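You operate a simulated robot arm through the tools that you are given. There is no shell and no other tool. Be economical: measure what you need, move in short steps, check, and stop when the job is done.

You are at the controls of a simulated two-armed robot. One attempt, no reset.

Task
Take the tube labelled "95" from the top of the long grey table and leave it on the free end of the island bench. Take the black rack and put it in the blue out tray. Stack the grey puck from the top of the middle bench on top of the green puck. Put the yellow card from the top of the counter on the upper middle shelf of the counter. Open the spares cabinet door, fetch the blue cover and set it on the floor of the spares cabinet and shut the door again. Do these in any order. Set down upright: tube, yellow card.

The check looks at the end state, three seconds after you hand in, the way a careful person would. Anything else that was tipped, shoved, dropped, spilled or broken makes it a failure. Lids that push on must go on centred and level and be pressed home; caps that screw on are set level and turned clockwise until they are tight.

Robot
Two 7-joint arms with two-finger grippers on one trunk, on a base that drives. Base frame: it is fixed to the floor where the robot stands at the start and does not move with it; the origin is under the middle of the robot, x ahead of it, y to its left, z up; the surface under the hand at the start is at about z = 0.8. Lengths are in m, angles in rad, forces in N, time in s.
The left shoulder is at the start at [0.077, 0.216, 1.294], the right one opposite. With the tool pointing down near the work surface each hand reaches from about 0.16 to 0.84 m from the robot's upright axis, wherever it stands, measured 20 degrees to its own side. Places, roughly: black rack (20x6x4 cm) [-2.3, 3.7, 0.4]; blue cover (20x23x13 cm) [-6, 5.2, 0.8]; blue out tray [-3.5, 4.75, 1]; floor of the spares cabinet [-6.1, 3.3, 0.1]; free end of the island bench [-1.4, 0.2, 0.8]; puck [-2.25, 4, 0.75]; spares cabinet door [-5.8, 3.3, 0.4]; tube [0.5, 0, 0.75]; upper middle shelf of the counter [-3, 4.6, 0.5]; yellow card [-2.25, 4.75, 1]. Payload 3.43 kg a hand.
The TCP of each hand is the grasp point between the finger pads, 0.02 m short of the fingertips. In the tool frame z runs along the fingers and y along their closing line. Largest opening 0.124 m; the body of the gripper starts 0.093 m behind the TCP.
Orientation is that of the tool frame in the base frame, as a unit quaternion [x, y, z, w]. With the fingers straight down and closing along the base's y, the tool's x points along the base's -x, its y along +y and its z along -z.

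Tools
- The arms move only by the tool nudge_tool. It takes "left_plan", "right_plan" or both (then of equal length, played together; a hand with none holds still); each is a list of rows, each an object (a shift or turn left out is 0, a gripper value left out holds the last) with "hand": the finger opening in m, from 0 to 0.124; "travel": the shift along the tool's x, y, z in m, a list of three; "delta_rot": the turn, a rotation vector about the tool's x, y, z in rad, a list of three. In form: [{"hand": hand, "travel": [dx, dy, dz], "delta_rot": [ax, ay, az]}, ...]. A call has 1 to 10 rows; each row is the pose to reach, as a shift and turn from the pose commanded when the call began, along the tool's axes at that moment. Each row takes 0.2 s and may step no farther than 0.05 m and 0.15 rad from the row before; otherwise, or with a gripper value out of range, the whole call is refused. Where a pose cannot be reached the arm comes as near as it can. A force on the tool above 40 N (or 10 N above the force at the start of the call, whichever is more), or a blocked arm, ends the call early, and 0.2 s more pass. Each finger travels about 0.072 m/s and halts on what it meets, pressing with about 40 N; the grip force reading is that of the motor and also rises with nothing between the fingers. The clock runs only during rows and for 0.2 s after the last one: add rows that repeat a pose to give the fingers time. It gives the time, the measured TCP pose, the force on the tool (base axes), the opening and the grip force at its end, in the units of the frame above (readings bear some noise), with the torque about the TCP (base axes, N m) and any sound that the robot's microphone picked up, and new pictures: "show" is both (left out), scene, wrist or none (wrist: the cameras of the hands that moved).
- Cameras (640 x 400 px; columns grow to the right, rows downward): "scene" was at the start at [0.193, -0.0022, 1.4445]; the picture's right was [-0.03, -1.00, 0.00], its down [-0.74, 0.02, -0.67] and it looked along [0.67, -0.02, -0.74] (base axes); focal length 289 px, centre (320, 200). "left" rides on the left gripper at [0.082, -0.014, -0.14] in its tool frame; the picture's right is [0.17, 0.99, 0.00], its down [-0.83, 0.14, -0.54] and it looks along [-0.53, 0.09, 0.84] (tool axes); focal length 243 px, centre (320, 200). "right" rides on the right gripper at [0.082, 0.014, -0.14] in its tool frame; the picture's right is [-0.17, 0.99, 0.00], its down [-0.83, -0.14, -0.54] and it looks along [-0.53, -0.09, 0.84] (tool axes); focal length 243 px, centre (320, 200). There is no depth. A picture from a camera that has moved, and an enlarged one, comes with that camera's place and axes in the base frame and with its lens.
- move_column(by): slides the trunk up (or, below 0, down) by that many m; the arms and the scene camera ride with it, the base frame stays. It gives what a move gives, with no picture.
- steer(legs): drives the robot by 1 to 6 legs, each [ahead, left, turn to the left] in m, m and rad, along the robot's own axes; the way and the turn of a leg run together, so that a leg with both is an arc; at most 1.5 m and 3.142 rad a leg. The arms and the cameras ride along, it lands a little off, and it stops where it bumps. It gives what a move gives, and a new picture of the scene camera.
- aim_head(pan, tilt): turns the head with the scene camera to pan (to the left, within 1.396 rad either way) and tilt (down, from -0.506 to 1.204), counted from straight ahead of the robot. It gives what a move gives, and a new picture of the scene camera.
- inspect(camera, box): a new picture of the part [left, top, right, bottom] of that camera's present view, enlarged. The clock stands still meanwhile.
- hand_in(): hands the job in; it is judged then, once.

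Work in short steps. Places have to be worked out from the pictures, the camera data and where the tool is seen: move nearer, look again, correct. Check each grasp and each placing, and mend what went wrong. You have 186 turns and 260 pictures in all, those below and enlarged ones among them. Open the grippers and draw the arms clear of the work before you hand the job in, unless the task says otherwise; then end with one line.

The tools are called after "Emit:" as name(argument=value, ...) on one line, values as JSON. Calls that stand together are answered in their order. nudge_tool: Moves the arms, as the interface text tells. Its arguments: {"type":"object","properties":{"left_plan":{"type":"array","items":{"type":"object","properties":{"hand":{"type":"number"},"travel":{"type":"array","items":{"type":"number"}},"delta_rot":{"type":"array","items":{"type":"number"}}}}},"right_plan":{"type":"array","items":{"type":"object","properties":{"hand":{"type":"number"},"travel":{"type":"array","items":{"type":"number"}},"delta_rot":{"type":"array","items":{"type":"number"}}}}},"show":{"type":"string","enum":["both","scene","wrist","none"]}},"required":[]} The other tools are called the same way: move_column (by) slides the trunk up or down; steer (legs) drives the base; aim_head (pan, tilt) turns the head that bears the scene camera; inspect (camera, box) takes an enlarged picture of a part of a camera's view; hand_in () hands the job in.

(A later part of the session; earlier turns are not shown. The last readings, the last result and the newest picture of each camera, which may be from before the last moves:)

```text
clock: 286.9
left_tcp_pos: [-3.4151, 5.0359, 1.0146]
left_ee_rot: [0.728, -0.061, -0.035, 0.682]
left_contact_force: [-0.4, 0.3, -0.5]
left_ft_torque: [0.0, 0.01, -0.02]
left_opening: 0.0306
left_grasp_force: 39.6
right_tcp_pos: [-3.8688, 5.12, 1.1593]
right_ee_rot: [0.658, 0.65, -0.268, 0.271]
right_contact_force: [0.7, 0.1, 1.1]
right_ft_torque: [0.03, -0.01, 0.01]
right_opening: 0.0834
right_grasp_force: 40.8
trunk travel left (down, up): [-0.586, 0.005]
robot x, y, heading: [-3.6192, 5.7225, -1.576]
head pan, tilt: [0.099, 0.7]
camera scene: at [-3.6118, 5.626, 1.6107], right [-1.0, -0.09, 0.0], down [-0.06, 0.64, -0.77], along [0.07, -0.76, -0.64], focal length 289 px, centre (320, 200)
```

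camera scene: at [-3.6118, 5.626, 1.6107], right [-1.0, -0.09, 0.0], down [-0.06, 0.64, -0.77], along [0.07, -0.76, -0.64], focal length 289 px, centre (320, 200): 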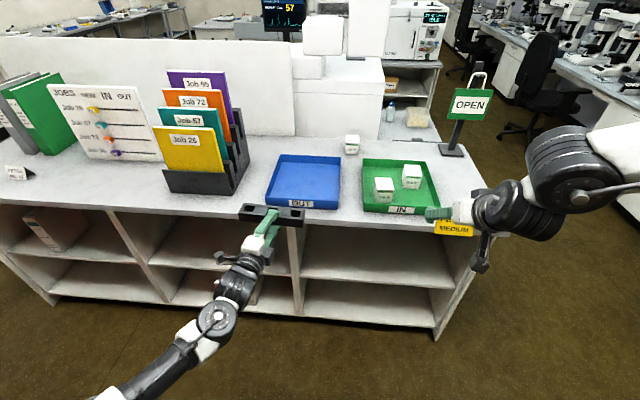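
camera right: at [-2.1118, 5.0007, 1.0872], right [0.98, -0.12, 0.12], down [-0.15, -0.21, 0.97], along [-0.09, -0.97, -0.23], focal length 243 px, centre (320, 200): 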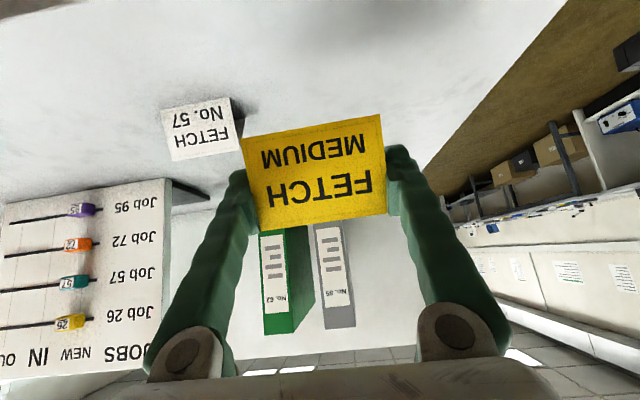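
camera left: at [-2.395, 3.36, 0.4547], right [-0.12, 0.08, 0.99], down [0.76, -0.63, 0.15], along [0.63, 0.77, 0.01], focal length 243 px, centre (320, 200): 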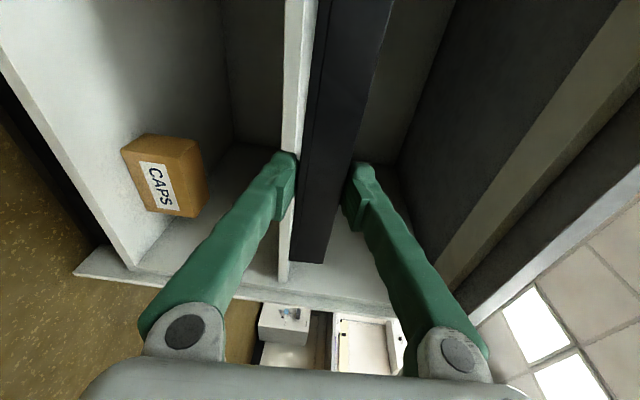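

The OUT tray spans x −3.33…−3.61, y 4.53…4.82 with low walls. I drive forward 0.25 and right 0.05, then pitch the rack-holding hand downward.

Emit:
steer(legs=[[0.25, -0.06, 0]])

Emit:
nudge_tool(left_plan=[{"travel": [0, 0.015, 0], "delta_rot": [0.12, 0, 0]}, {"travel": [0, 0.03, 0], "delta_rot": [0.24, 0, 0]}, {"travel": [0, 0.04, 0], "delta_rot": [0.36, 0, 0]}, {"travel": [0, 0.05, 0], "delta_rot": [0.48, 0, 0]}, {"travel": [0, 0.05, 0], "delta_rot": [0.6, 0, 0]}])

```text
clock: 289.0
left_tcp_pos: [-3.4731, 4.7859, 1.0157]
left_ee_rot: [0.728, -0.061, -0.034, 0.682]
left_contact_force: [-0.6, 0.4, -1.2]
left_ft_torque: [0.01, 0.03, 0.0]
left_opening: 0.0307
left_grasp_force: 40.1
right_tcp_pos: [-3.9274, 4.8702, 1.1605]
right_ee_rot: [0.656, 0.652, -0.267, 0.272]
right_contact_force: [0.6, -0.8, 0.1]
right_ft_torque: [-0.03, 0.01, 0.04]
right_opening: 0.0835
right_grasp_force: 39.9
trunk travel left (down, up): [-0.586, 0.005]
robot x, y, heading: [-3.6805, 5.4729, -1.573]
head pan, tilt: [0.099, 0.7]
camera scene: at [-3.6721, 5.3778, 1.6108], right [-1.0, -0.1, 0.0], down [-0.06, 0.64, -0.77], along [0.07, -0.76, -0.64], focal length 289 px, centre (320, 200)
```

scene: 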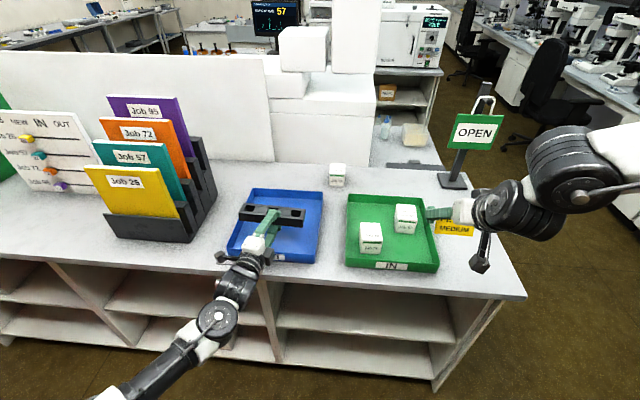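

```text
clock: 290.2
left_tcp_pos: [-3.4763, 4.7825, 1.0646]
left_ee_rot: [0.898, -0.068, -0.014, 0.434]
left_contact_force: [-1.0, -0.1, -1.3]
left_ft_torque: [0.03, 0.0, 0.02]
left_opening: 0.0309
left_grasp_force: 40.1
right_tcp_pos: [-3.9284, 4.8701, 1.1587]
right_ee_rot: [0.656, 0.651, -0.267, 0.272]
right_contact_force: [-0.1, -0.1, -1.1]
right_ft_torque: [0.0, 0.0, 0.03]
right_opening: 0.0835
right_grasp_force: 39.7
trunk travel left (down, up): [-0.586, 0.005]
robot x, y, heading: [-3.676, 5.4712, -1.571]
head pan, tilt: [0.099, 0.7]
camera scene: at [-3.6732, 5.3756, 1.6107], right [-1.0, -0.1, 0.0], down [-0.06, 0.64, -0.76], along [0.07, -0.76, -0.64], focal length 289 px, centre (320, 200)
camera left: at [-3.3808, 4.8884, 1.1437], right [0.05, -0.63, 0.78], down [-0.79, 0.45, 0.42], along [-0.61, -0.64, -0.47], focal length 243 px, centre (320, 200)
```

scene: 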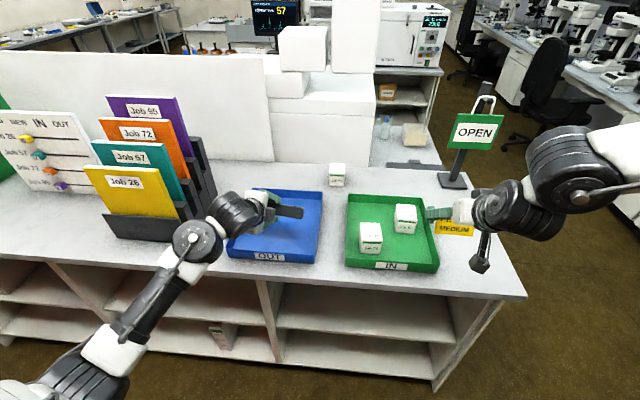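
left: 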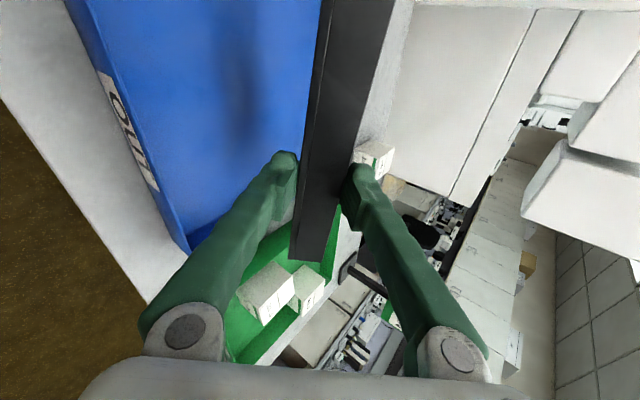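

The rack hangs over the tray pitched 38°. I move it inward and down, to just above the tray floor.

Emit:
nudge_tool(left_plan=[{"travel": [0.005, 0.01, 0.04]}, {"travel": [0.01, 0.018, 0.085]}, {"travel": [0.014, 0.022, 0.13]}, {"travel": [0.018, 0.026, 0.178]}])

```text
clock: 291.2
left_tcp_pos: [-3.4777, 4.623, 0.9732]
left_ee_rot: [0.898, -0.067, -0.012, 0.435]
left_contact_force: [1.7, 0.8, -4.1]
left_ft_torque: [-0.19, 0.15, -0.12]
left_opening: 0.0306
left_grasp_force: 39.9
right_tcp_pos: [-3.93, 4.8693, 1.1583]
right_ee_rot: [0.657, 0.651, -0.266, 0.271]
right_contact_force: [-0.9, -0.5, -1.6]
right_ft_torque: [-0.04, -0.03, 0.01]
right_opening: 0.0835
right_grasp_force: 39.9
trunk travel left (down, up): [-0.586, 0.005]
robot x, y, heading: [-3.6784, 5.4757, -1.573]
head pan, tilt: [0.099, 0.7]
camera scene: at [-3.6759, 5.3745, 1.6106], right [-1.0, -0.1, 0.0], down [-0.06, 0.64, -0.76], along [0.08, -0.76, -0.64], focal length 289 px, centre (320, 200)
camera left: at [-3.3817, 4.7288, 1.0527], right [0.05, -0.63, 0.78], down [-0.79, 0.44, 0.41], along [-0.61, -0.64, -0.47], focal length 243 px, centre (320, 200)
```

scene: 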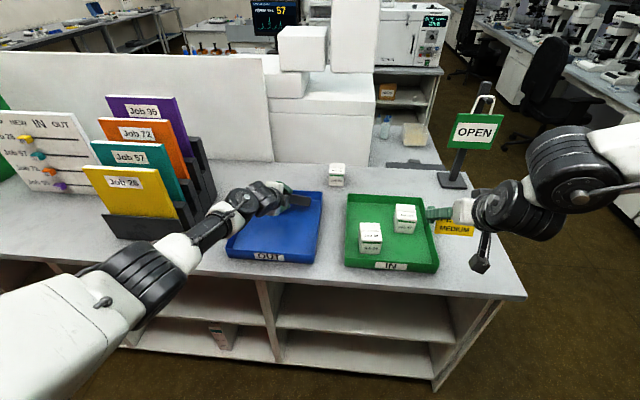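
left: 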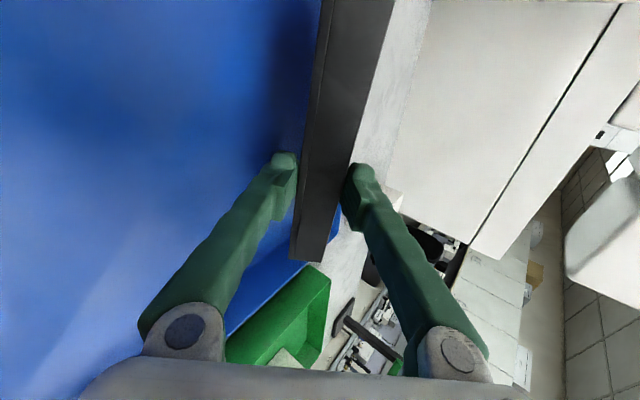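

I zoom in to see the rack relative to the tray's back wall.

Emit:
inspect(camera="scene", box=[210, 160, 350, 270])

```text
3.64 times, centred on (280, 215) of scene
camera zoom: at [-3.6759, 5.3745, 1.6106], right [-1.0, -0.1, 0.0], down [-0.06, 0.64, -0.76], along [0.08, -0.76, -0.64], focal length 1051 px, centre (466, 146)
```

zoom: 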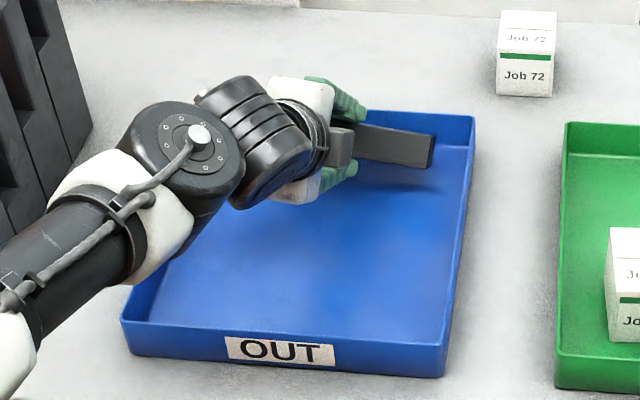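

The rack is close to the back wall; I shift it 3 cm toward me and lower until contact.

Emit:
nudge_tool(left_plan=[{"travel": [-0.004, -0.0184, -0.0233]}, {"travel": [-0.004, -0.023, -0.0196]}, {"travel": [-0.004, -0.0277, -0.0159]}, {"travel": [-0.004, -0.0316, -0.0128]}, {"travel": [-0.004, -0.0355, -0.0097]}])

```text
clock: 292.4
left_tcp_pos: [-3.4775, 4.656, 0.9608]
left_ee_rot: [0.895, -0.067, -0.015, 0.44]
left_contact_force: [1.1, 3.3, 12.7]
left_ft_torque: [-0.25, 1.15, -0.24]
left_opening: 0.0306
left_grasp_force: 39.9
right_tcp_pos: [-3.9281, 4.8728, 1.1614]
right_ee_rot: [0.656, 0.65, -0.268, 0.274]
right_contact_force: [-0.4, -1.1, -1.5]
right_ft_torque: [-0.02, 0.0, 0.01]
right_opening: 0.0836
right_grasp_force: 40.5
trunk travel left (down, up): [-0.586, 0.005]
robot x, y, heading: [-3.6783, 5.4716, -1.573]
head pan, tilt: [0.099, 0.7]
camera scene: at [-3.6731, 5.3796, 1.6112], right [-1.0, -0.1, 0.0], down [-0.06, 0.64, -0.77], along [0.07, -0.76, -0.64], focal length 289 px, centre (320, 200)
camera left: at [-3.3812, 4.7613, 1.0381], right [0.06, -0.62, 0.78], down [-0.79, 0.45, 0.41], along [-0.61, -0.64, -0.46], focal length 243 px, centre (320, 200)
```

scene: 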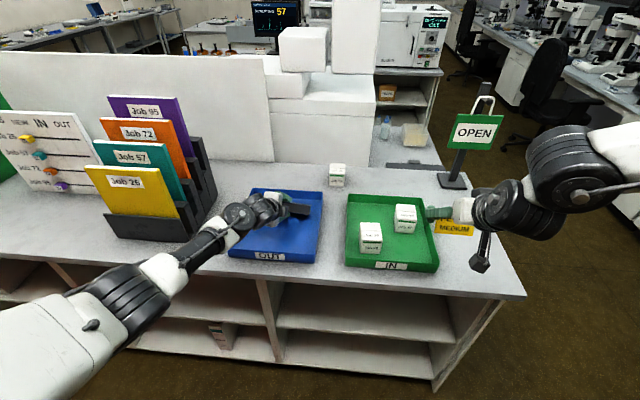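
left: 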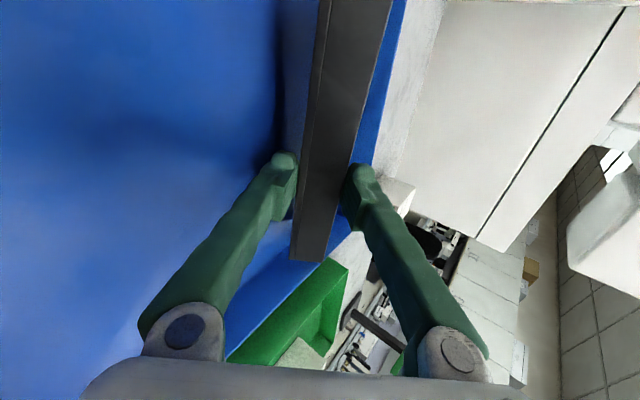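

Contact at the far edge. I flatten the rack by 0.24 rad around that edge, keeping clear of the front wall.

Emit:
nudge_tool(left_plan=[{"travel": [0, -0.003, -0.001], "delta_rot": [-0.08, 0, 0]}, {"travel": [0, -0.008, -0.002], "delta_rot": [-0.16, 0, 0]}, {"travel": [0, -0.013, -0.002], "delta_rot": [-0.24, 0, 0]}])

```text
clock: 293.2
left_tcp_pos: [-3.4743, 4.6657, 0.9467]
left_ee_rot: [0.838, -0.066, -0.023, 0.541]
left_contact_force: [-0.1, 1.8, 9.3]
left_ft_torque: [-0.39, 0.95, -0.16]
left_opening: 0.0308
left_grasp_force: 40.1
right_tcp_pos: [-3.928, 4.8722, 1.1606]
right_ee_rot: [0.656, 0.651, -0.267, 0.272]
right_contact_force: [0.3, 0.0, -0.4]
right_ft_torque: [0.04, -0.01, 0.0]
right_opening: 0.0837
right_grasp_force: 40.3
trunk travel left (down, up): [-0.586, 0.005]
robot x, y, heading: [-3.6733, 5.4726, -1.571]
head pan, tilt: [0.099, 0.7]
camera scene: at [-3.6728, 5.378, 1.6108], right [-1.0, -0.1, 0.0], down [-0.06, 0.64, -0.77], along [0.07, -0.76, -0.64], focal length 289 px, centre (320, 200)
camera left: at [-3.3755, 4.7858, 0.9943], right [0.08, -0.42, 0.9], down [-0.78, 0.54, 0.32], along [-0.63, -0.73, -0.28], focal length 243 px, centre (320, 200)
```

scene: 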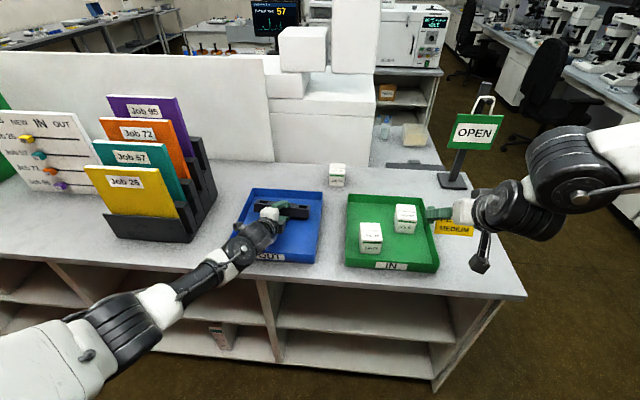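
left: 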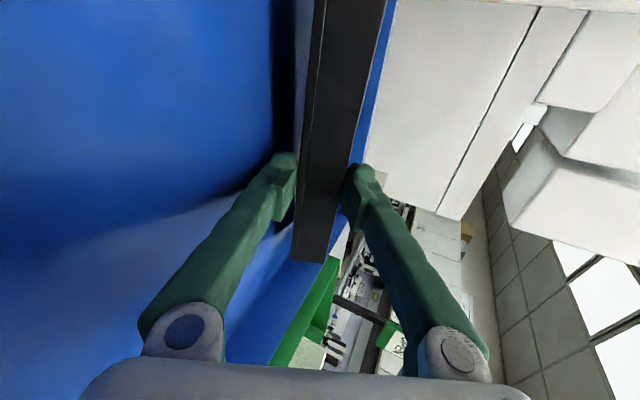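

I open slightly and draw the fingers back along their axis.

Emit:
nudge_tool(left_plan=[{"hand": 0.042, "travel": [0, 0.003, 0]}, {"travel": [0, 0.003, -0.015]}, {"travel": [0, 0.005, -0.035]}, {"travel": [0, 0.02, -0.06]}, {"travel": [0, 0.05, -0.09]}, {"travel": [0, 0.09, -0.11]}])

```text
clock: 294.6
left_tcp_pos: [-3.4685, 4.7284, 1.0746]
left_ee_rot: [0.839, -0.065, -0.023, 0.54]
left_contact_force: [0.0, -1.3, -1.0]
left_ft_torque: [-0.01, 0.01, -0.03]
left_opening: 0.0421
left_grasp_force: 0.1
right_tcp_pos: [-3.9283, 4.8708, 1.1597]
right_ee_rot: [0.656, 0.651, -0.267, 0.271]
right_contact_force: [-0.2, -0.1, -1.1]
right_ft_torque: [-0.01, -0.01, 0.0]
right_opening: 0.0836
right_grasp_force: 39.6
trunk travel left (down, up): [-0.586, 0.005]
robot x, y, heading: [-3.682, 5.4734, -1.571]
head pan, tilt: [0.099, 0.7]
camera scene: at [-3.6728, 5.3766, 1.6108], right [-1.0, -0.1, 0.0], down [-0.06, 0.64, -0.77], along [0.07, -0.76, -0.64], focal length 289 px, centre (320, 200)
camera left: at [-3.3705, 4.8486, 1.1228], right [0.08, -0.43, 0.9], down [-0.78, 0.54, 0.32], along [-0.63, -0.73, -0.29], focal length 243 px, centre (320, 200)
```

scene: 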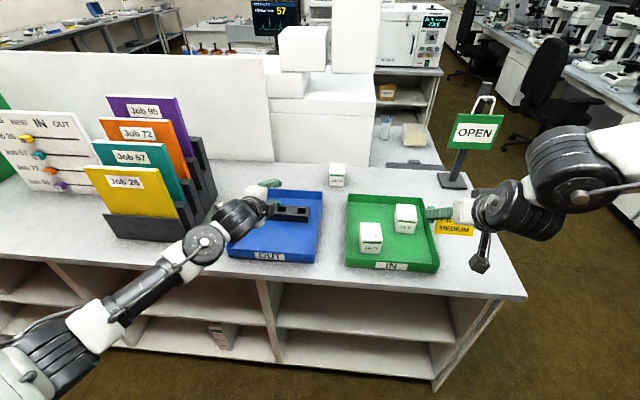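
left: 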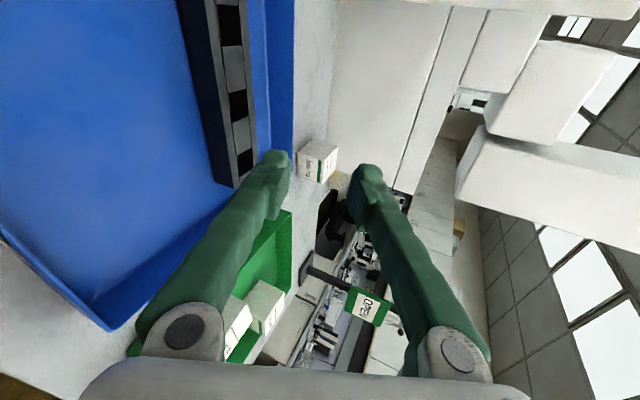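

The rack lies flat in the OUT tray. I retract the left hand toward the body, turning it downward, before lowering the trunk.

Emit:
nudge_tool(left_plan=[{"travel": [-0.004, 0.0, -0.031], "delta_rot": [0.13, 0, 0]}, {"travel": [-0.008, 0.0, -0.062], "delta_rot": [0.26, 0, 0]}, {"travel": [-0.012, -0.01, -0.093], "delta_rot": [0.4, 0, 0]}, {"travel": [-0.016, -0.02, -0.124], "delta_rot": [0.54, 0, 0]}, {"travel": [-0.02, -0.03, -0.155], "delta_rot": [0.68, 0, 0]}, {"travel": [-0.024, -0.04, -0.186], "delta_rot": [0.82, 0, 0]}, {"travel": [-0.028, -0.05, -0.217], "delta_rot": [0.96, 0, 0]}, {"travel": [-0.032, -0.057, -0.247], "delta_rot": [1.1, 0, 0]}], show="scene")

```text
clock: 295.9
left_tcp_pos: [-3.3674, 4.8858, 1.1192]
left_ee_rot: [0.969, -0.065, 0.108, 0.211]
left_contact_force: [0.2, 0.4, 0.3]
left_ft_torque: [-0.01, 0.05, 0.01]
left_opening: 0.0418
left_grasp_force: 0.1
left hand out of reach, approached as far as the arm can: row 6
right_tcp_pos: [-3.9253, 4.8706, 1.1591]
right_ee_rot: [0.657, 0.651, -0.268, 0.271]
right_contact_force: [0.3, 0.0, -0.6]
right_ft_torque: [0.01, 0.0, 0.0]
right_opening: 0.0837
right_grasp_force: 39.7
trunk travel left (down, up): [-0.586, 0.005]
robot x, y, heading: [-3.6743, 5.4743, -1.573]
head pan, tilt: [0.099, 0.7]
stopped in row 6 (left hand): the arm was blocked; the commanded pose is now the measured one
camera scene: at [-3.67, 5.3765, 1.6107], right [-1.0, -0.1, 0.0], down [-0.06, 0.64, -0.76], along [0.07, -0.76, -0.64], focal length 289 px, centre (320, 200)
```

scene: 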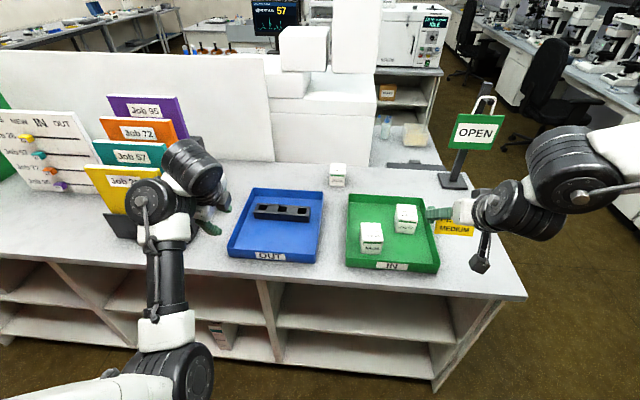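

Only a joint limit (the hand is clear of the folders). I back off 0.25, strafe east 0.93 to the middle bay, and lower the trunk.

Emit:
steer(legs=[[-0.25, 0, 0], [0, 0.93, 0]])

Emit:
move_column(by=-0.35)

Emit:
aim_head(pan=-0.3, tilt=0.6)

```text
clock: 310.4
left_tcp_pos: [-2.4495, 5.1153, 1.1182]
left_ee_rot: [0.969, -0.076, 0.108, 0.21]
left_contact_force: [-0.7, -0.1, -0.3]
left_ft_torque: [0.02, 0.01, 0.03]
left_opening: 0.0418
left_grasp_force: 0.0
right_tcp_pos: [-3.0096, 5.1117, 1.1592]
right_ee_rot: [0.664, 0.643, -0.27, 0.268]
right_contact_force: [-0.2, 0.1, -0.7]
right_ft_torque: [0.02, 0.03, -0.04]
right_opening: 0.0835
right_grasp_force: 40.1
trunk travel left (down, up): [-0.586, 0.005]
robot x, y, heading: [-2.746, 5.7113, -1.599]
head pan, tilt: [0.099, 0.7]
camera scene: at [-2.742, 5.6115, 1.6107], right [-1.0, -0.07, 0.0], down [-0.05, 0.64, -0.76], along [0.06, -0.76, -0.64], focal length 289 px, centre (320, 200)
```

scene: 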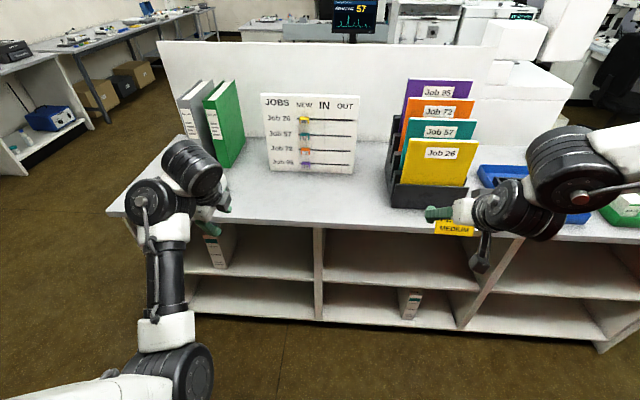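

```text
clock: 313.8
left_tcp_pos: [-2.4466, 5.1934, 0.5937]
left_ee_rot: [0.99, -0.094, 0.096, 0.031]
left_contact_force: [0.1, 0.7, -0.5]
left_ft_torque: [-0.04, -0.02, 0.02]
left_opening: 0.042
left_grasp_force: 0.0
right_tcp_pos: [-3.0091, 5.1302, 0.7271]
right_ee_rot: [0.684, 0.666, -0.208, 0.211]
right_contact_force: [1.2, -0.3, 0.2]
right_ft_torque: [0.04, 0.02, -0.01]
right_opening: 0.0833
right_grasp_force: 39.8
trunk travel left (down, up): [-0.236, 0.355]
robot x, y, heading: [-2.7433, 5.708, -1.596]
head pan, tilt: [0.099, 0.7]
```

```text
clock: 314.7
left_tcp_pos: [-2.4473, 5.1934, 0.5938]
left_ee_rot: [0.99, -0.094, 0.097, 0.032]
left_contact_force: [-0.2, -0.4, -0.2]
left_ft_torque: [-0.01, 0.02, 0.01]
left_opening: 0.0421
left_grasp_force: 0.1
right_tcp_pos: [-3.0098, 5.1307, 0.7266]
right_ee_rot: [0.685, 0.666, -0.208, 0.211]
right_contact_force: [0.4, 0.0, 1.2]
right_ft_torque: [-0.02, 0.0, 0.03]
right_opening: 0.0835
right_grasp_force: 40.0
trunk travel left (down, up): [-0.236, 0.355]
robot x, y, heading: [-2.7447, 5.7126, -1.602]
head pan, tilt: [-0.3, 0.6]
camera scene: at [-2.7806, 5.4491, 1.2463], right [-0.95, 0.32, 0.0], down [0.18, 0.54, -0.82], along [-0.26, -0.78, -0.57], focal length 289 px, centre (320, 200)
```

scene: 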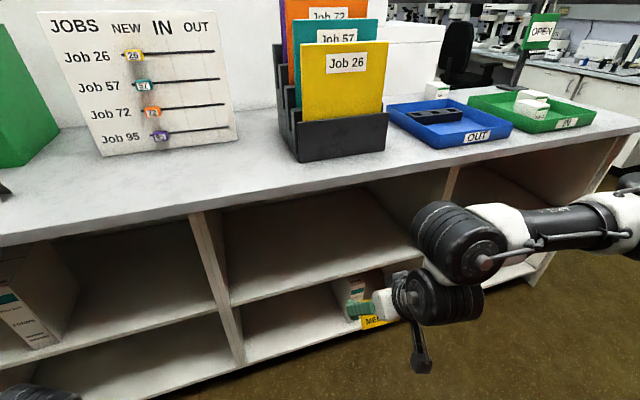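

The rack lies flat in OUT. The trunk lean pitched the card; I pitch the right hand back 0.18 and lower it to z ≈ 0.59 before entering the bay.

Emit:
nudge_tool(right_plan=[{"travel": [0.01, 0, 0.036], "delta_rot": [0, -0.045, 0]}, {"travel": [0.02, 0, 0.072], "delta_rot": [0, -0.09, 0]}, {"travel": [0.03, 0, 0.108], "delta_rot": [0, -0.135, 0]}, {"travel": [0.038, 0, 0.144], "delta_rot": [0, -0.18, 0]}])

```text
clock: 315.7
left_tcp_pos: [-2.4474, 5.1943, 0.5935]
left_ee_rot: [0.99, -0.094, 0.096, 0.032]
left_contact_force: [-0.4, 0.2, -0.4]
left_ft_torque: [0.03, -0.02, 0.06]
left_opening: 0.0421
left_grasp_force: 0.1
right_tcp_pos: [-3.0084, 5.0795, 0.584]
right_ee_rot: [0.663, 0.644, -0.269, 0.269]
right_contact_force: [0.2, -0.8, 0.7]
right_ft_torque: [0.02, 0.01, -0.03]
right_opening: 0.0838
right_grasp_force: 40.4
trunk travel left (down, up): [-0.236, 0.355]
robot x, y, heading: [-2.743, 5.7098, -1.602]
head pan, tilt: [-0.3, 0.6]
camera scene: at [-2.7808, 5.4486, 1.2462], right [-0.95, 0.32, 0.0], down [0.18, 0.54, -0.82], along [-0.26, -0.78, -0.57], focal length 289 px, centre (320, 200)
camera right: at [-2.9909, 5.2361, 0.626], right [0.98, -0.14, 0.13], down [-0.15, -0.2, 0.97], along [-0.11, -0.97, -0.22], focal length 243 px, centre (320, 200)
```

scene: 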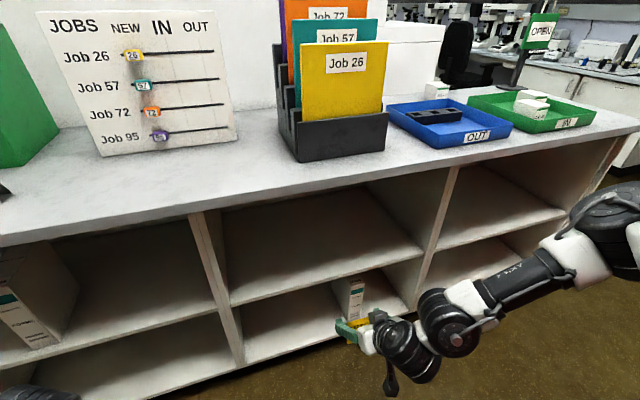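
right: 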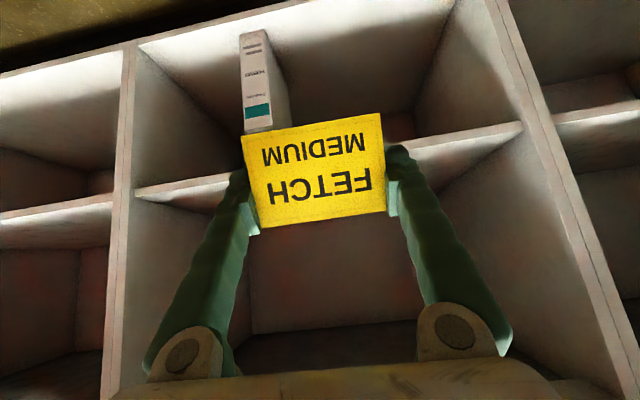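

The upper middle bay is empty. I drive forward 0.2 m, then extend into it.

Emit:
steer(legs=[[0.2, 0, 0]])

Emit:
nudge_tool(right_plan=[{"travel": [-0.024, 0, 0.024]}, {"travel": [-0.05, 0, 0.05]}, {"travel": [-0.075, 0, 0.075]}, {"travel": [-0.09, 0, 0.09]}])

```text
clock: 317.5
left_tcp_pos: [-2.4527, 4.9919, 0.5933]
left_ee_rot: [0.99, -0.095, 0.096, 0.031]
left_contact_force: [0.3, 0.2, -0.8]
left_ft_torque: [0.05, -0.01, 0.0]
left_opening: 0.042
left_grasp_force: 0.1
right_tcp_pos: [-3.0131, 4.8788, 0.5858]
right_ee_rot: [0.663, 0.644, -0.269, 0.269]
right_contact_force: [0.5, -0.1, -0.6]
right_ft_torque: [0.01, 0.0, 0.02]
right_opening: 0.0835
right_grasp_force: 39.9
trunk travel left (down, up): [-0.236, 0.355]
robot x, y, heading: [-2.7484, 5.5082, -1.601]
head pan, tilt: [-0.3, 0.6]
camera scene: at [-2.7859, 5.248, 1.2462], right [-0.95, 0.32, 0.0], down [0.18, 0.54, -0.82], along [-0.26, -0.78, -0.57], focal length 289 px, centre (320, 200)
```

scene: 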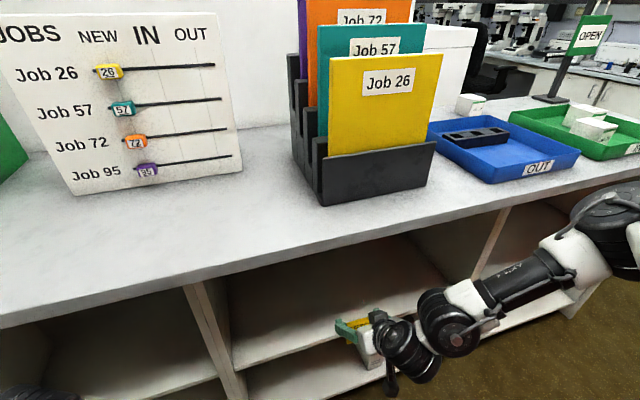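

```text
clock: 318.5
left_tcp_pos: [-2.4531, 4.9941, 0.594]
left_ee_rot: [0.99, -0.094, 0.097, 0.031]
left_contact_force: [-0.2, 0.1, 0.6]
left_ft_torque: [0.03, 0.04, 0.0]
left_opening: 0.042
left_grasp_force: 0.0
right_tcp_pos: [-3.0185, 4.7542, 0.5856]
right_ee_rot: [0.663, 0.644, -0.269, 0.27]
right_contact_force: [0.0, 0.0, -0.5]
right_ft_torque: [0.02, -0.01, -0.01]
right_opening: 0.0833
right_grasp_force: 39.9
trunk travel left (down, up): [-0.236, 0.355]
robot x, y, heading: [-2.7479, 5.5073, -1.599]
head pan, tilt: [-0.3, 0.6]
camera scene: at [-2.7862, 5.2486, 1.2463], right [-0.95, 0.32, 0.0], down [0.18, 0.54, -0.83], along [-0.26, -0.78, -0.56], focal length 289 px, centre (320, 200)
camera right: at [-2.9997, 4.9097, 0.6278], right [0.98, -0.14, 0.13], down [-0.16, -0.21, 0.97], along [-0.11, -0.97, -0.22], focal length 243 px, centre (320, 200)
```

scene: 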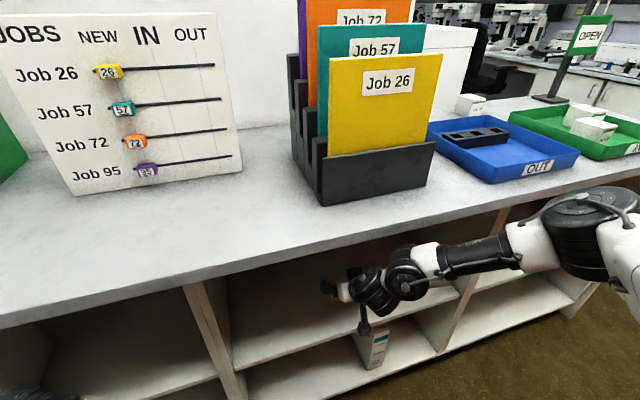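
right: 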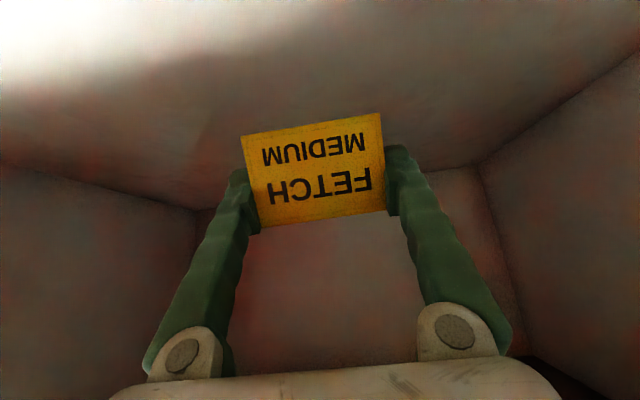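

The card is inside the bay, upright. I lower it to near the shelf, then in small steps to contact.

Emit:
nudge_tool(right_plan=[{"travel": [0.014, 0, 0.014]}, {"travel": [0.026, 0, 0.026]}, {"travel": [0.03, 0, 0.03]}, {"travel": [0.032, 0, 0.032]}, {"travel": [0.034, 0, 0.034]}, {"travel": [0.036, 0, 0.036]}], show="wrist")

```text
clock: 319.9
left_tcp_pos: [-2.4525, 4.9941, 0.5939]
left_ee_rot: [0.99, -0.095, 0.096, 0.032]
left_contact_force: [0.5, -0.2, -0.3]
left_ft_torque: [0.0, 0.01, 0.0]
left_opening: 0.0422
left_grasp_force: 0.1
right_tcp_pos: [-3.0344, 4.7655, 0.5601]
right_ee_rot: [0.663, 0.644, -0.269, 0.271]
right_contact_force: [-1.1, 1.3, 0.1]
right_ft_torque: [0.0, -0.02, 0.02]
right_opening: 0.0833
right_grasp_force: 39.9
right hand out of reach, approached as far as the arm can: row 1, 2, 3, 4, 5, 6
trunk travel left (down, up): [-0.236, 0.355]
robot x, y, heading: [-2.7462, 5.5075, -1.598]
head pan, tilt: [-0.3, 0.6]
camera right: at [-3.0159, 4.9224, 0.6016], right [0.98, -0.14, 0.13], down [-0.16, -0.21, 0.97], along [-0.11, -0.97, -0.22], focal length 243 px, centre (320, 200)
```

right: 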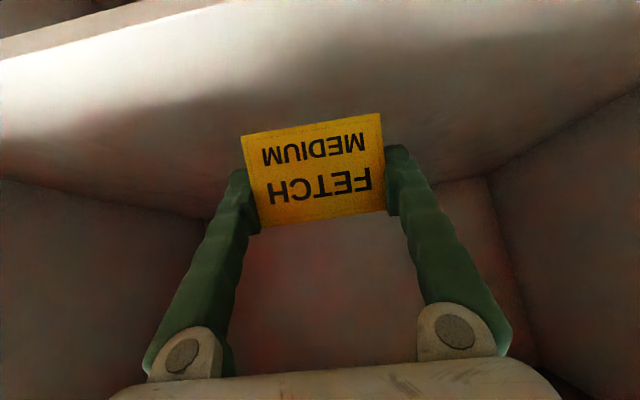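

Arm limit; I use the trunk for the last centimetres.

Emit:
move_column(by=-0.015)

```text
clock: 320.6
left_tcp_pos: [-2.4535, 4.9931, 0.579]
left_ee_rot: [0.99, -0.095, 0.097, 0.032]
left_contact_force: [0.4, -0.2, 0.7]
left_ft_torque: [0.01, -0.02, -0.01]
left_opening: 0.0418
left_grasp_force: 0.1
right_tcp_pos: [-3.0334, 4.7666, 0.5462]
right_ee_rot: [0.664, 0.643, -0.271, 0.27]
right_contact_force: [0.5, -1.0, -0.9]
right_ft_torque: [0.04, 0.02, 0.02]
right_opening: 0.0836
right_grasp_force: 40.0
trunk travel left (down, up): [-0.221, 0.37]
robot x, y, heading: [-2.7475, 5.5094, -1.6]
head pan, tilt: [-0.3, 0.6]
```

No tilt change and no contact yet; 8 mm more, then check.

Emit:
move_column(by=-0.008)

Emit:
inspect(camera="right", box=[160, 60, 480, 260])

```text
clock: 321.1
left_tcp_pos: [-2.4534, 4.9943, 0.5709]
left_ee_rot: [0.99, -0.095, 0.096, 0.032]
left_contact_force: [-0.4, 0.7, 0.5]
left_ft_torque: [-0.02, 0.0, 0.01]
left_opening: 0.0419
left_grasp_force: 0.1
right_tcp_pos: [-3.0343, 4.7656, 0.5375]
right_ee_rot: [0.663, 0.644, -0.27, 0.27]
right_contact_force: [0.1, 0.2, -0.1]
right_ft_torque: [0.0, 0.01, 0.01]
right_opening: 0.0834
right_grasp_force: 39.6
trunk travel left (down, up): [-0.213, 0.378]
robot x, y, heading: [-2.7525, 5.51, -1.596]
head pan, tilt: [-0.3, 0.6]
```

```text
2.00 times, centred on (320, 160) of right
camera zoom: at [-3.0166, 4.9222, 0.5787], right [0.98, -0.14, 0.13], down [-0.16, -0.21, 0.97], along [-0.11, -0.97, -0.22], focal length 485 px, centre (320, 280)
```

zoom: 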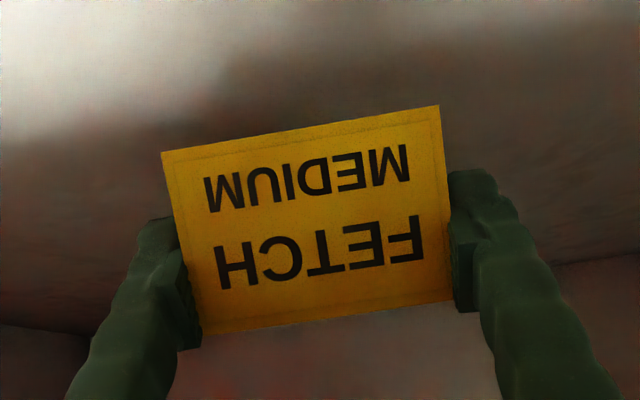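

Continue lowering in small trunk steps.

Emit:
move_column(by=-0.006)

Emit:
move_column(by=-0.005)

```text
clock: 321.7
left_tcp_pos: [-2.4537, 4.9932, 0.5659]
left_ee_rot: [0.99, -0.095, 0.097, 0.032]
left_contact_force: [0.3, -0.1, -0.8]
left_ft_torque: [-0.01, 0.02, 0.01]
left_opening: 0.0417
left_grasp_force: 0.1
right_tcp_pos: [-3.0338, 4.7656, 0.5319]
right_ee_rot: [0.664, 0.643, -0.27, 0.269]
right_contact_force: [0.4, -0.1, 0.2]
right_ft_torque: [0.02, -0.01, -0.01]
right_opening: 0.0835
right_grasp_force: 40.0
trunk travel left (down, up): [-0.207, 0.384]
robot x, y, heading: [-2.7496, 5.5101, -1.599]
head pan, tilt: [-0.3, 0.6]
```

```text
clock: 322.2
left_tcp_pos: [-2.4523, 4.9926, 0.56]
left_ee_rot: [0.99, -0.095, 0.096, 0.032]
left_contact_force: [-0.1, 0.4, -0.1]
left_ft_torque: [0.03, 0.02, 0.01]
left_opening: 0.0421
left_grasp_force: 0.1
right_tcp_pos: [-3.0341, 4.7655, 0.5257]
right_ee_rot: [0.663, 0.644, -0.269, 0.27]
right_contact_force: [0.7, 0.1, -0.1]
right_ft_torque: [0.05, -0.01, 0.03]
right_opening: 0.0835
right_grasp_force: 40.5
trunk travel left (down, up): [-0.202, 0.389]
robot x, y, heading: [-2.7482, 5.5093, -1.599]
head pan, tilt: [-0.3, 0.6]
```

Emit:
move_column(by=-0.005)

Emit:
move_column(by=-0.004)

Emit:
inspect(camera="right", box=[0, 0, 640, 400])

```text
clock: 322.8
left_tcp_pos: [-2.4526, 4.993, 0.5547]
left_ee_rot: [0.99, -0.095, 0.097, 0.031]
left_contact_force: [-0.1, -0.3, 0.4]
left_ft_torque: [0.01, -0.02, 0.01]
left_opening: 0.0421
left_grasp_force: 0.1
right_tcp_pos: [-3.0338, 4.7655, 0.5215]
right_ee_rot: [0.664, 0.643, -0.27, 0.269]
right_contact_force: [-0.4, -0.3, -0.2]
right_ft_torque: [0.01, 0.02, 0.0]
right_opening: 0.0834
right_grasp_force: 40.2
trunk travel left (down, up): [-0.197, 0.394]
robot x, y, heading: [-2.7484, 5.507, -1.599]
head pan, tilt: [-0.3, 0.6]
```

```text
clock: 323.3
left_tcp_pos: [-2.4526, 4.9925, 0.5506]
left_ee_rot: [0.99, -0.096, 0.096, 0.032]
left_contact_force: [0.7, 0.4, -0.1]
left_ft_torque: [0.02, 0.04, -0.02]
left_opening: 0.042
left_grasp_force: 0.0
right_tcp_pos: [-3.0339, 4.766, 0.5176]
right_ee_rot: [0.664, 0.644, -0.269, 0.27]
right_contact_force: [0.3, 0.9, -0.2]
right_ft_torque: [-0.03, 0.02, 0.0]
right_opening: 0.0836
right_grasp_force: 39.9
trunk travel left (down, up): [-0.193, 0.398]
robot x, y, heading: [-2.7483, 5.502, -1.595]
head pan, tilt: [-0.3, 0.6]
```

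```text
1.00 times, centred on (320, 200) of right (not enlarged: the box is as wide or as high as the picture)
camera zoom: at [-3.0165, 4.9222, 0.5586], right [0.98, -0.14, 0.13], down [-0.16, -0.21, 0.97], along [-0.11, -0.97, -0.22], focal length 243 px, centre (320, 200)
```

zoom: 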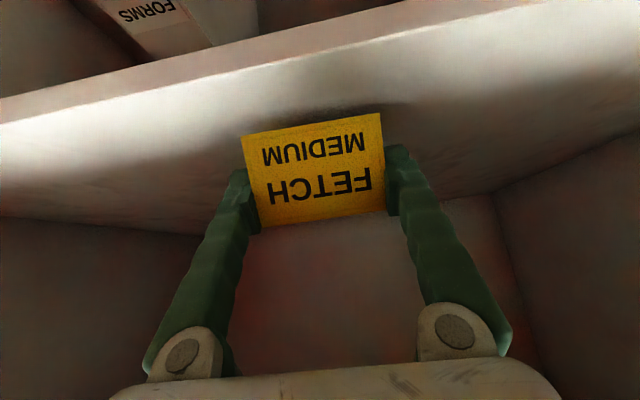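

A contact shadow is near; I keep lowering in 4 mm steps.

Emit:
move_column(by=-0.004)

Emit:
move_column(by=-0.004)

Emit:
move_column(by=-0.004)

```text
clock: 323.8
left_tcp_pos: [-2.4529, 4.9939, 0.5466]
left_ee_rot: [0.99, -0.095, 0.096, 0.032]
left_contact_force: [0.1, 0.0, 0.0]
left_ft_torque: [0.0, -0.05, 0.01]
left_opening: 0.0418
left_grasp_force: 0.0
right_tcp_pos: [-3.0335, 4.7657, 0.5137]
right_ee_rot: [0.663, 0.644, -0.269, 0.27]
right_contact_force: [0.5, 0.4, -0.5]
right_ft_torque: [0.01, 0.02, -0.01]
right_opening: 0.0837
right_grasp_force: 40.1
trunk travel left (down, up): [-0.189, 0.402]
robot x, y, heading: [-2.7467, 5.5062, -1.602]
head pan, tilt: [-0.3, 0.6]
```

```text
clock: 324.4
left_tcp_pos: [-2.4528, 4.9924, 0.5444]
left_ee_rot: [0.99, -0.095, 0.097, 0.032]
left_contact_force: [-0.3, 0.1, 0.0]
left_ft_torque: [0.02, -0.01, 0.01]
left_opening: 0.042
left_grasp_force: 0.1
right_tcp_pos: [-3.0352, 4.7652, 0.5096]
right_ee_rot: [0.663, 0.644, -0.269, 0.27]
right_contact_force: [-0.1, 0.2, -0.4]
right_ft_torque: [-0.01, 0.01, -0.03]
right_opening: 0.0836
right_grasp_force: 40.0
trunk travel left (down, up): [-0.185, 0.406]
robot x, y, heading: [-2.7479, 5.5112, -1.597]
head pan, tilt: [-0.3, 0.6]
```

```text
clock: 324.9
left_tcp_pos: [-2.4532, 4.994, 0.5385]
left_ee_rot: [0.99, -0.094, 0.096, 0.031]
left_contact_force: [0.0, 0.6, -0.1]
left_ft_torque: [0.02, 0.0, 0.03]
left_opening: 0.042
left_grasp_force: 0.0
right_tcp_pos: [-3.034, 4.7661, 0.5057]
right_ee_rot: [0.664, 0.643, -0.27, 0.271]
right_contact_force: [0.3, 0.1, 5.1]
right_ft_torque: [-0.09, -0.12, 0.0]
right_opening: 0.0834
right_grasp_force: 39.7
trunk travel left (down, up): [-0.181, 0.41]
robot x, y, heading: [-2.7499, 5.5091, -1.593]
head pan, tilt: [-0.3, 0.6]
```

Touchdown (5 N at TCP z 0.506). I open the fingers and check.

Emit:
nudge_tool(right_plan=[{"hand": 0.115}, {}, {}], show="wrist")

```text
clock: 325.7
left_tcp_pos: [-2.453, 4.9935, 0.5388]
left_ee_rot: [0.99, -0.094, 0.097, 0.032]
left_contact_force: [0.1, 0.3, 0.0]
left_ft_torque: [0.02, -0.02, -0.02]
left_opening: 0.0419
left_grasp_force: 0.1
right_tcp_pos: [-3.0345, 4.7657, 0.5042]
right_ee_rot: [0.663, 0.644, -0.269, 0.27]
right_contact_force: [0.1, -0.7, 0.0]
right_ft_torque: [-0.03, 0.0, 0.05]
right_opening: 0.1148
right_grasp_force: 0.0
trunk travel left (down, up): [-0.181, 0.41]
robot x, y, heading: [-2.7457, 5.5083, -1.596]
head pan, tilt: [-0.3, 0.6]
camera right: at [-3.0166, 4.9222, 0.5465], right [0.98, -0.14, 0.13], down [-0.16, -0.21, 0.97], along [-0.11, -0.97, -0.22], focal length 243 px, centre (320, 200)
```

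right: 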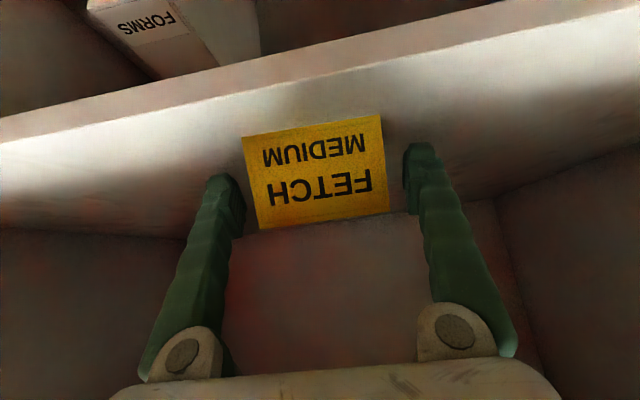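

The card stands free. I withdraw along the finger axis, then back the base off.

Emit:
nudge_tool(right_plan=[{"travel": [0, 0, -0.03]}, {"travel": [0.01, 0, -0.06]}, {"travel": [0.03, 0, -0.09]}, {"travel": [0.06, 0, -0.12]}, {"travel": [0.09, 0, -0.15]}], show="none")

Emit:
steer(legs=[[-0.25, 0, 0]])

Emit:
inspect(camera="right", box=[0, 0, 640, 400])

```text
clock: 326.9
left_tcp_pos: [-2.453, 4.9945, 0.539]
left_ee_rot: [0.99, -0.095, 0.097, 0.032]
left_contact_force: [-0.4, 0.1, 0.1]
left_ft_torque: [-0.02, -0.01, 0.0]
left_opening: 0.0418
left_grasp_force: 0.0
right_tcp_pos: [-3.0308, 4.9359, 0.5487]
right_ee_rot: [0.664, 0.643, -0.27, 0.269]
right_contact_force: [-0.5, 0.3, 0.0]
right_ft_torque: [-0.01, -0.04, -0.01]
right_opening: 0.115
right_grasp_force: 0.0
trunk travel left (down, up): [-0.181, 0.41]
robot x, y, heading: [-2.7498, 5.5111, -1.595]
head pan, tilt: [-0.3, 0.6]
```

```text
clock: 329.0
left_tcp_pos: [-2.4453, 5.247, 0.5393]
left_ee_rot: [0.991, -0.092, 0.097, 0.032]
left_contact_force: [-0.1, 0.7, 0.1]
left_ft_torque: [-0.01, -0.02, 0.0]
left_opening: 0.0419
left_grasp_force: 0.1
right_tcp_pos: [-3.023, 5.1879, 0.5482]
right_ee_rot: [0.662, 0.645, -0.27, 0.27]
right_contact_force: [0.0, 0.6, -0.2]
right_ft_torque: [0.02, 0.01, 0.03]
right_opening: 0.1149
right_grasp_force: 0.0
trunk travel left (down, up): [-0.181, 0.41]
robot x, y, heading: [-2.7442, 5.7634, -1.598]
head pan, tilt: [-0.3, 0.6]
camera scene: at [-2.7793, 5.4814, 1.1839], right [-0.95, 0.32, 0.0], down [0.18, 0.54, -0.83], along [-0.26, -0.78, -0.56], focal length 289 px, centre (320, 200)
```

scene: 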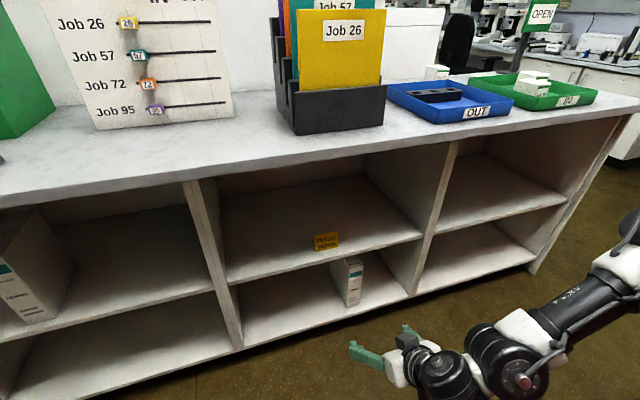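

```text
1.00 times, centred on (320, 200) of right (not enlarged: the box is as wide or as high as the picture)
camera zoom: at [-3.0051, 5.344, 0.5892], right [0.98, -0.14, 0.13], down [-0.16, -0.21, 0.97], along [-0.11, -0.97, -0.22], focal length 243 px, centre (320, 200)
```

zoom: 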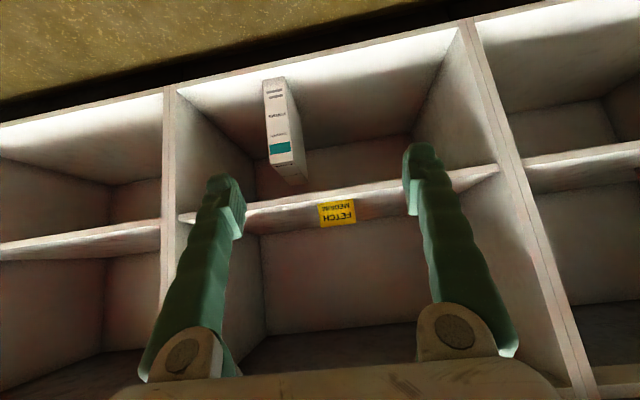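

The yellow card stands upright on the upper middle shelf. Now the spares cabinet: I raise the trunk, turn to face west and look.

Emit:
move_column(by=0.3)

Emit:
steer(legs=[[0, 0, -1.54], [1.2, 0, 0]])

Emit:
aim_head(pan=0.2, tilt=0.3)

```text
clock: 332.0
left_tcp_pos: [-2.4456, 5.2477, 0.8387]
left_ee_rot: [0.991, -0.093, 0.096, 0.03]
left_contact_force: [0.3, -0.2, 1.0]
left_ft_torque: [-0.01, -0.04, -0.03]
left_opening: 0.042
left_grasp_force: 0.0
right_tcp_pos: [-3.0217, 5.1867, 0.8482]
right_ee_rot: [0.662, 0.645, -0.269, 0.271]
right_contact_force: [-0.2, -0.1, -0.2]
right_ft_torque: [-0.02, -0.04, -0.01]
right_opening: 0.115
right_grasp_force: 0.0
trunk travel left (down, up): [-0.481, 0.11]
robot x, y, heading: [-2.7408, 5.7611, -1.591]
head pan, tilt: [-0.3, 0.6]
```

```text
clock: 336.7
left_tcp_pos: [-3.1961, 5.3739, 0.8382]
left_ee_rot: [-0.703, 0.704, -0.055, -0.084]
left_contact_force: [-0.5, 0.3, 0.1]
left_ft_torque: [-0.02, 0.01, 0.0]
left_opening: 0.0419
left_grasp_force: 0.1
right_tcp_pos: [-3.3612, 5.9209, 0.848]
right_ee_rot: [0.921, 0.079, -0.379, 0.04]
right_contact_force: [0.2, -0.6, -0.6]
right_ft_torque: [-0.01, 0.02, -0.01]
right_opening: 0.115
right_grasp_force: 0.0
trunk travel left (down, up): [-0.481, 0.11]
robot x, y, heading: [-2.7463, 5.7604, -2.979]
head pan, tilt: [-0.3, 0.6]
stopped in leg 1: the robot was blocked; the commanded pose is now the measured one
camera scene: at [-2.942, 5.7548, 1.4991], right [0.14, 0.99, 0.0], down [0.56, -0.08, -0.82], along [-0.82, 0.11, -0.57], focal length 289 px, centre (320, 200)
```

scene: 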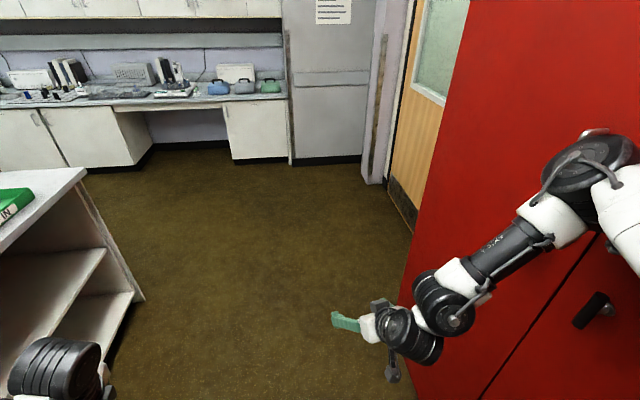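

```text
clock: 337.7
left_tcp_pos: [-3.1962, 5.3719, 0.8357]
left_ee_rot: [-0.702, 0.705, -0.054, -0.084]
left_contact_force: [0.5, -0.9, 0.1]
left_ft_torque: [-0.02, 0.02, 0.0]
left_opening: 0.042
left_grasp_force: 0.0
right_tcp_pos: [-3.3613, 5.9224, 0.8473]
right_ee_rot: [0.922, 0.078, -0.378, 0.039]
right_contact_force: [0.4, 0.3, -0.5]
right_ft_torque: [-0.01, -0.01, 0.04]
right_opening: 0.1151
right_grasp_force: 0.1
trunk travel left (down, up): [-0.481, 0.11]
robot x, y, heading: [-2.7438, 5.7569, -2.978]
head pan, tilt: [0.201, 0.3]
camera scene: at [-2.9431, 5.7084, 1.5262], right [-0.35, 0.94, 0.0], down [0.28, 0.11, -0.95], along [-0.89, -0.34, -0.3], focal length 289 px, centre (320, 200)
```

scene: 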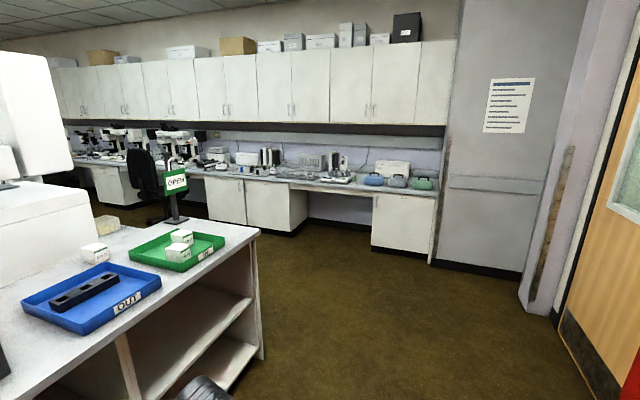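

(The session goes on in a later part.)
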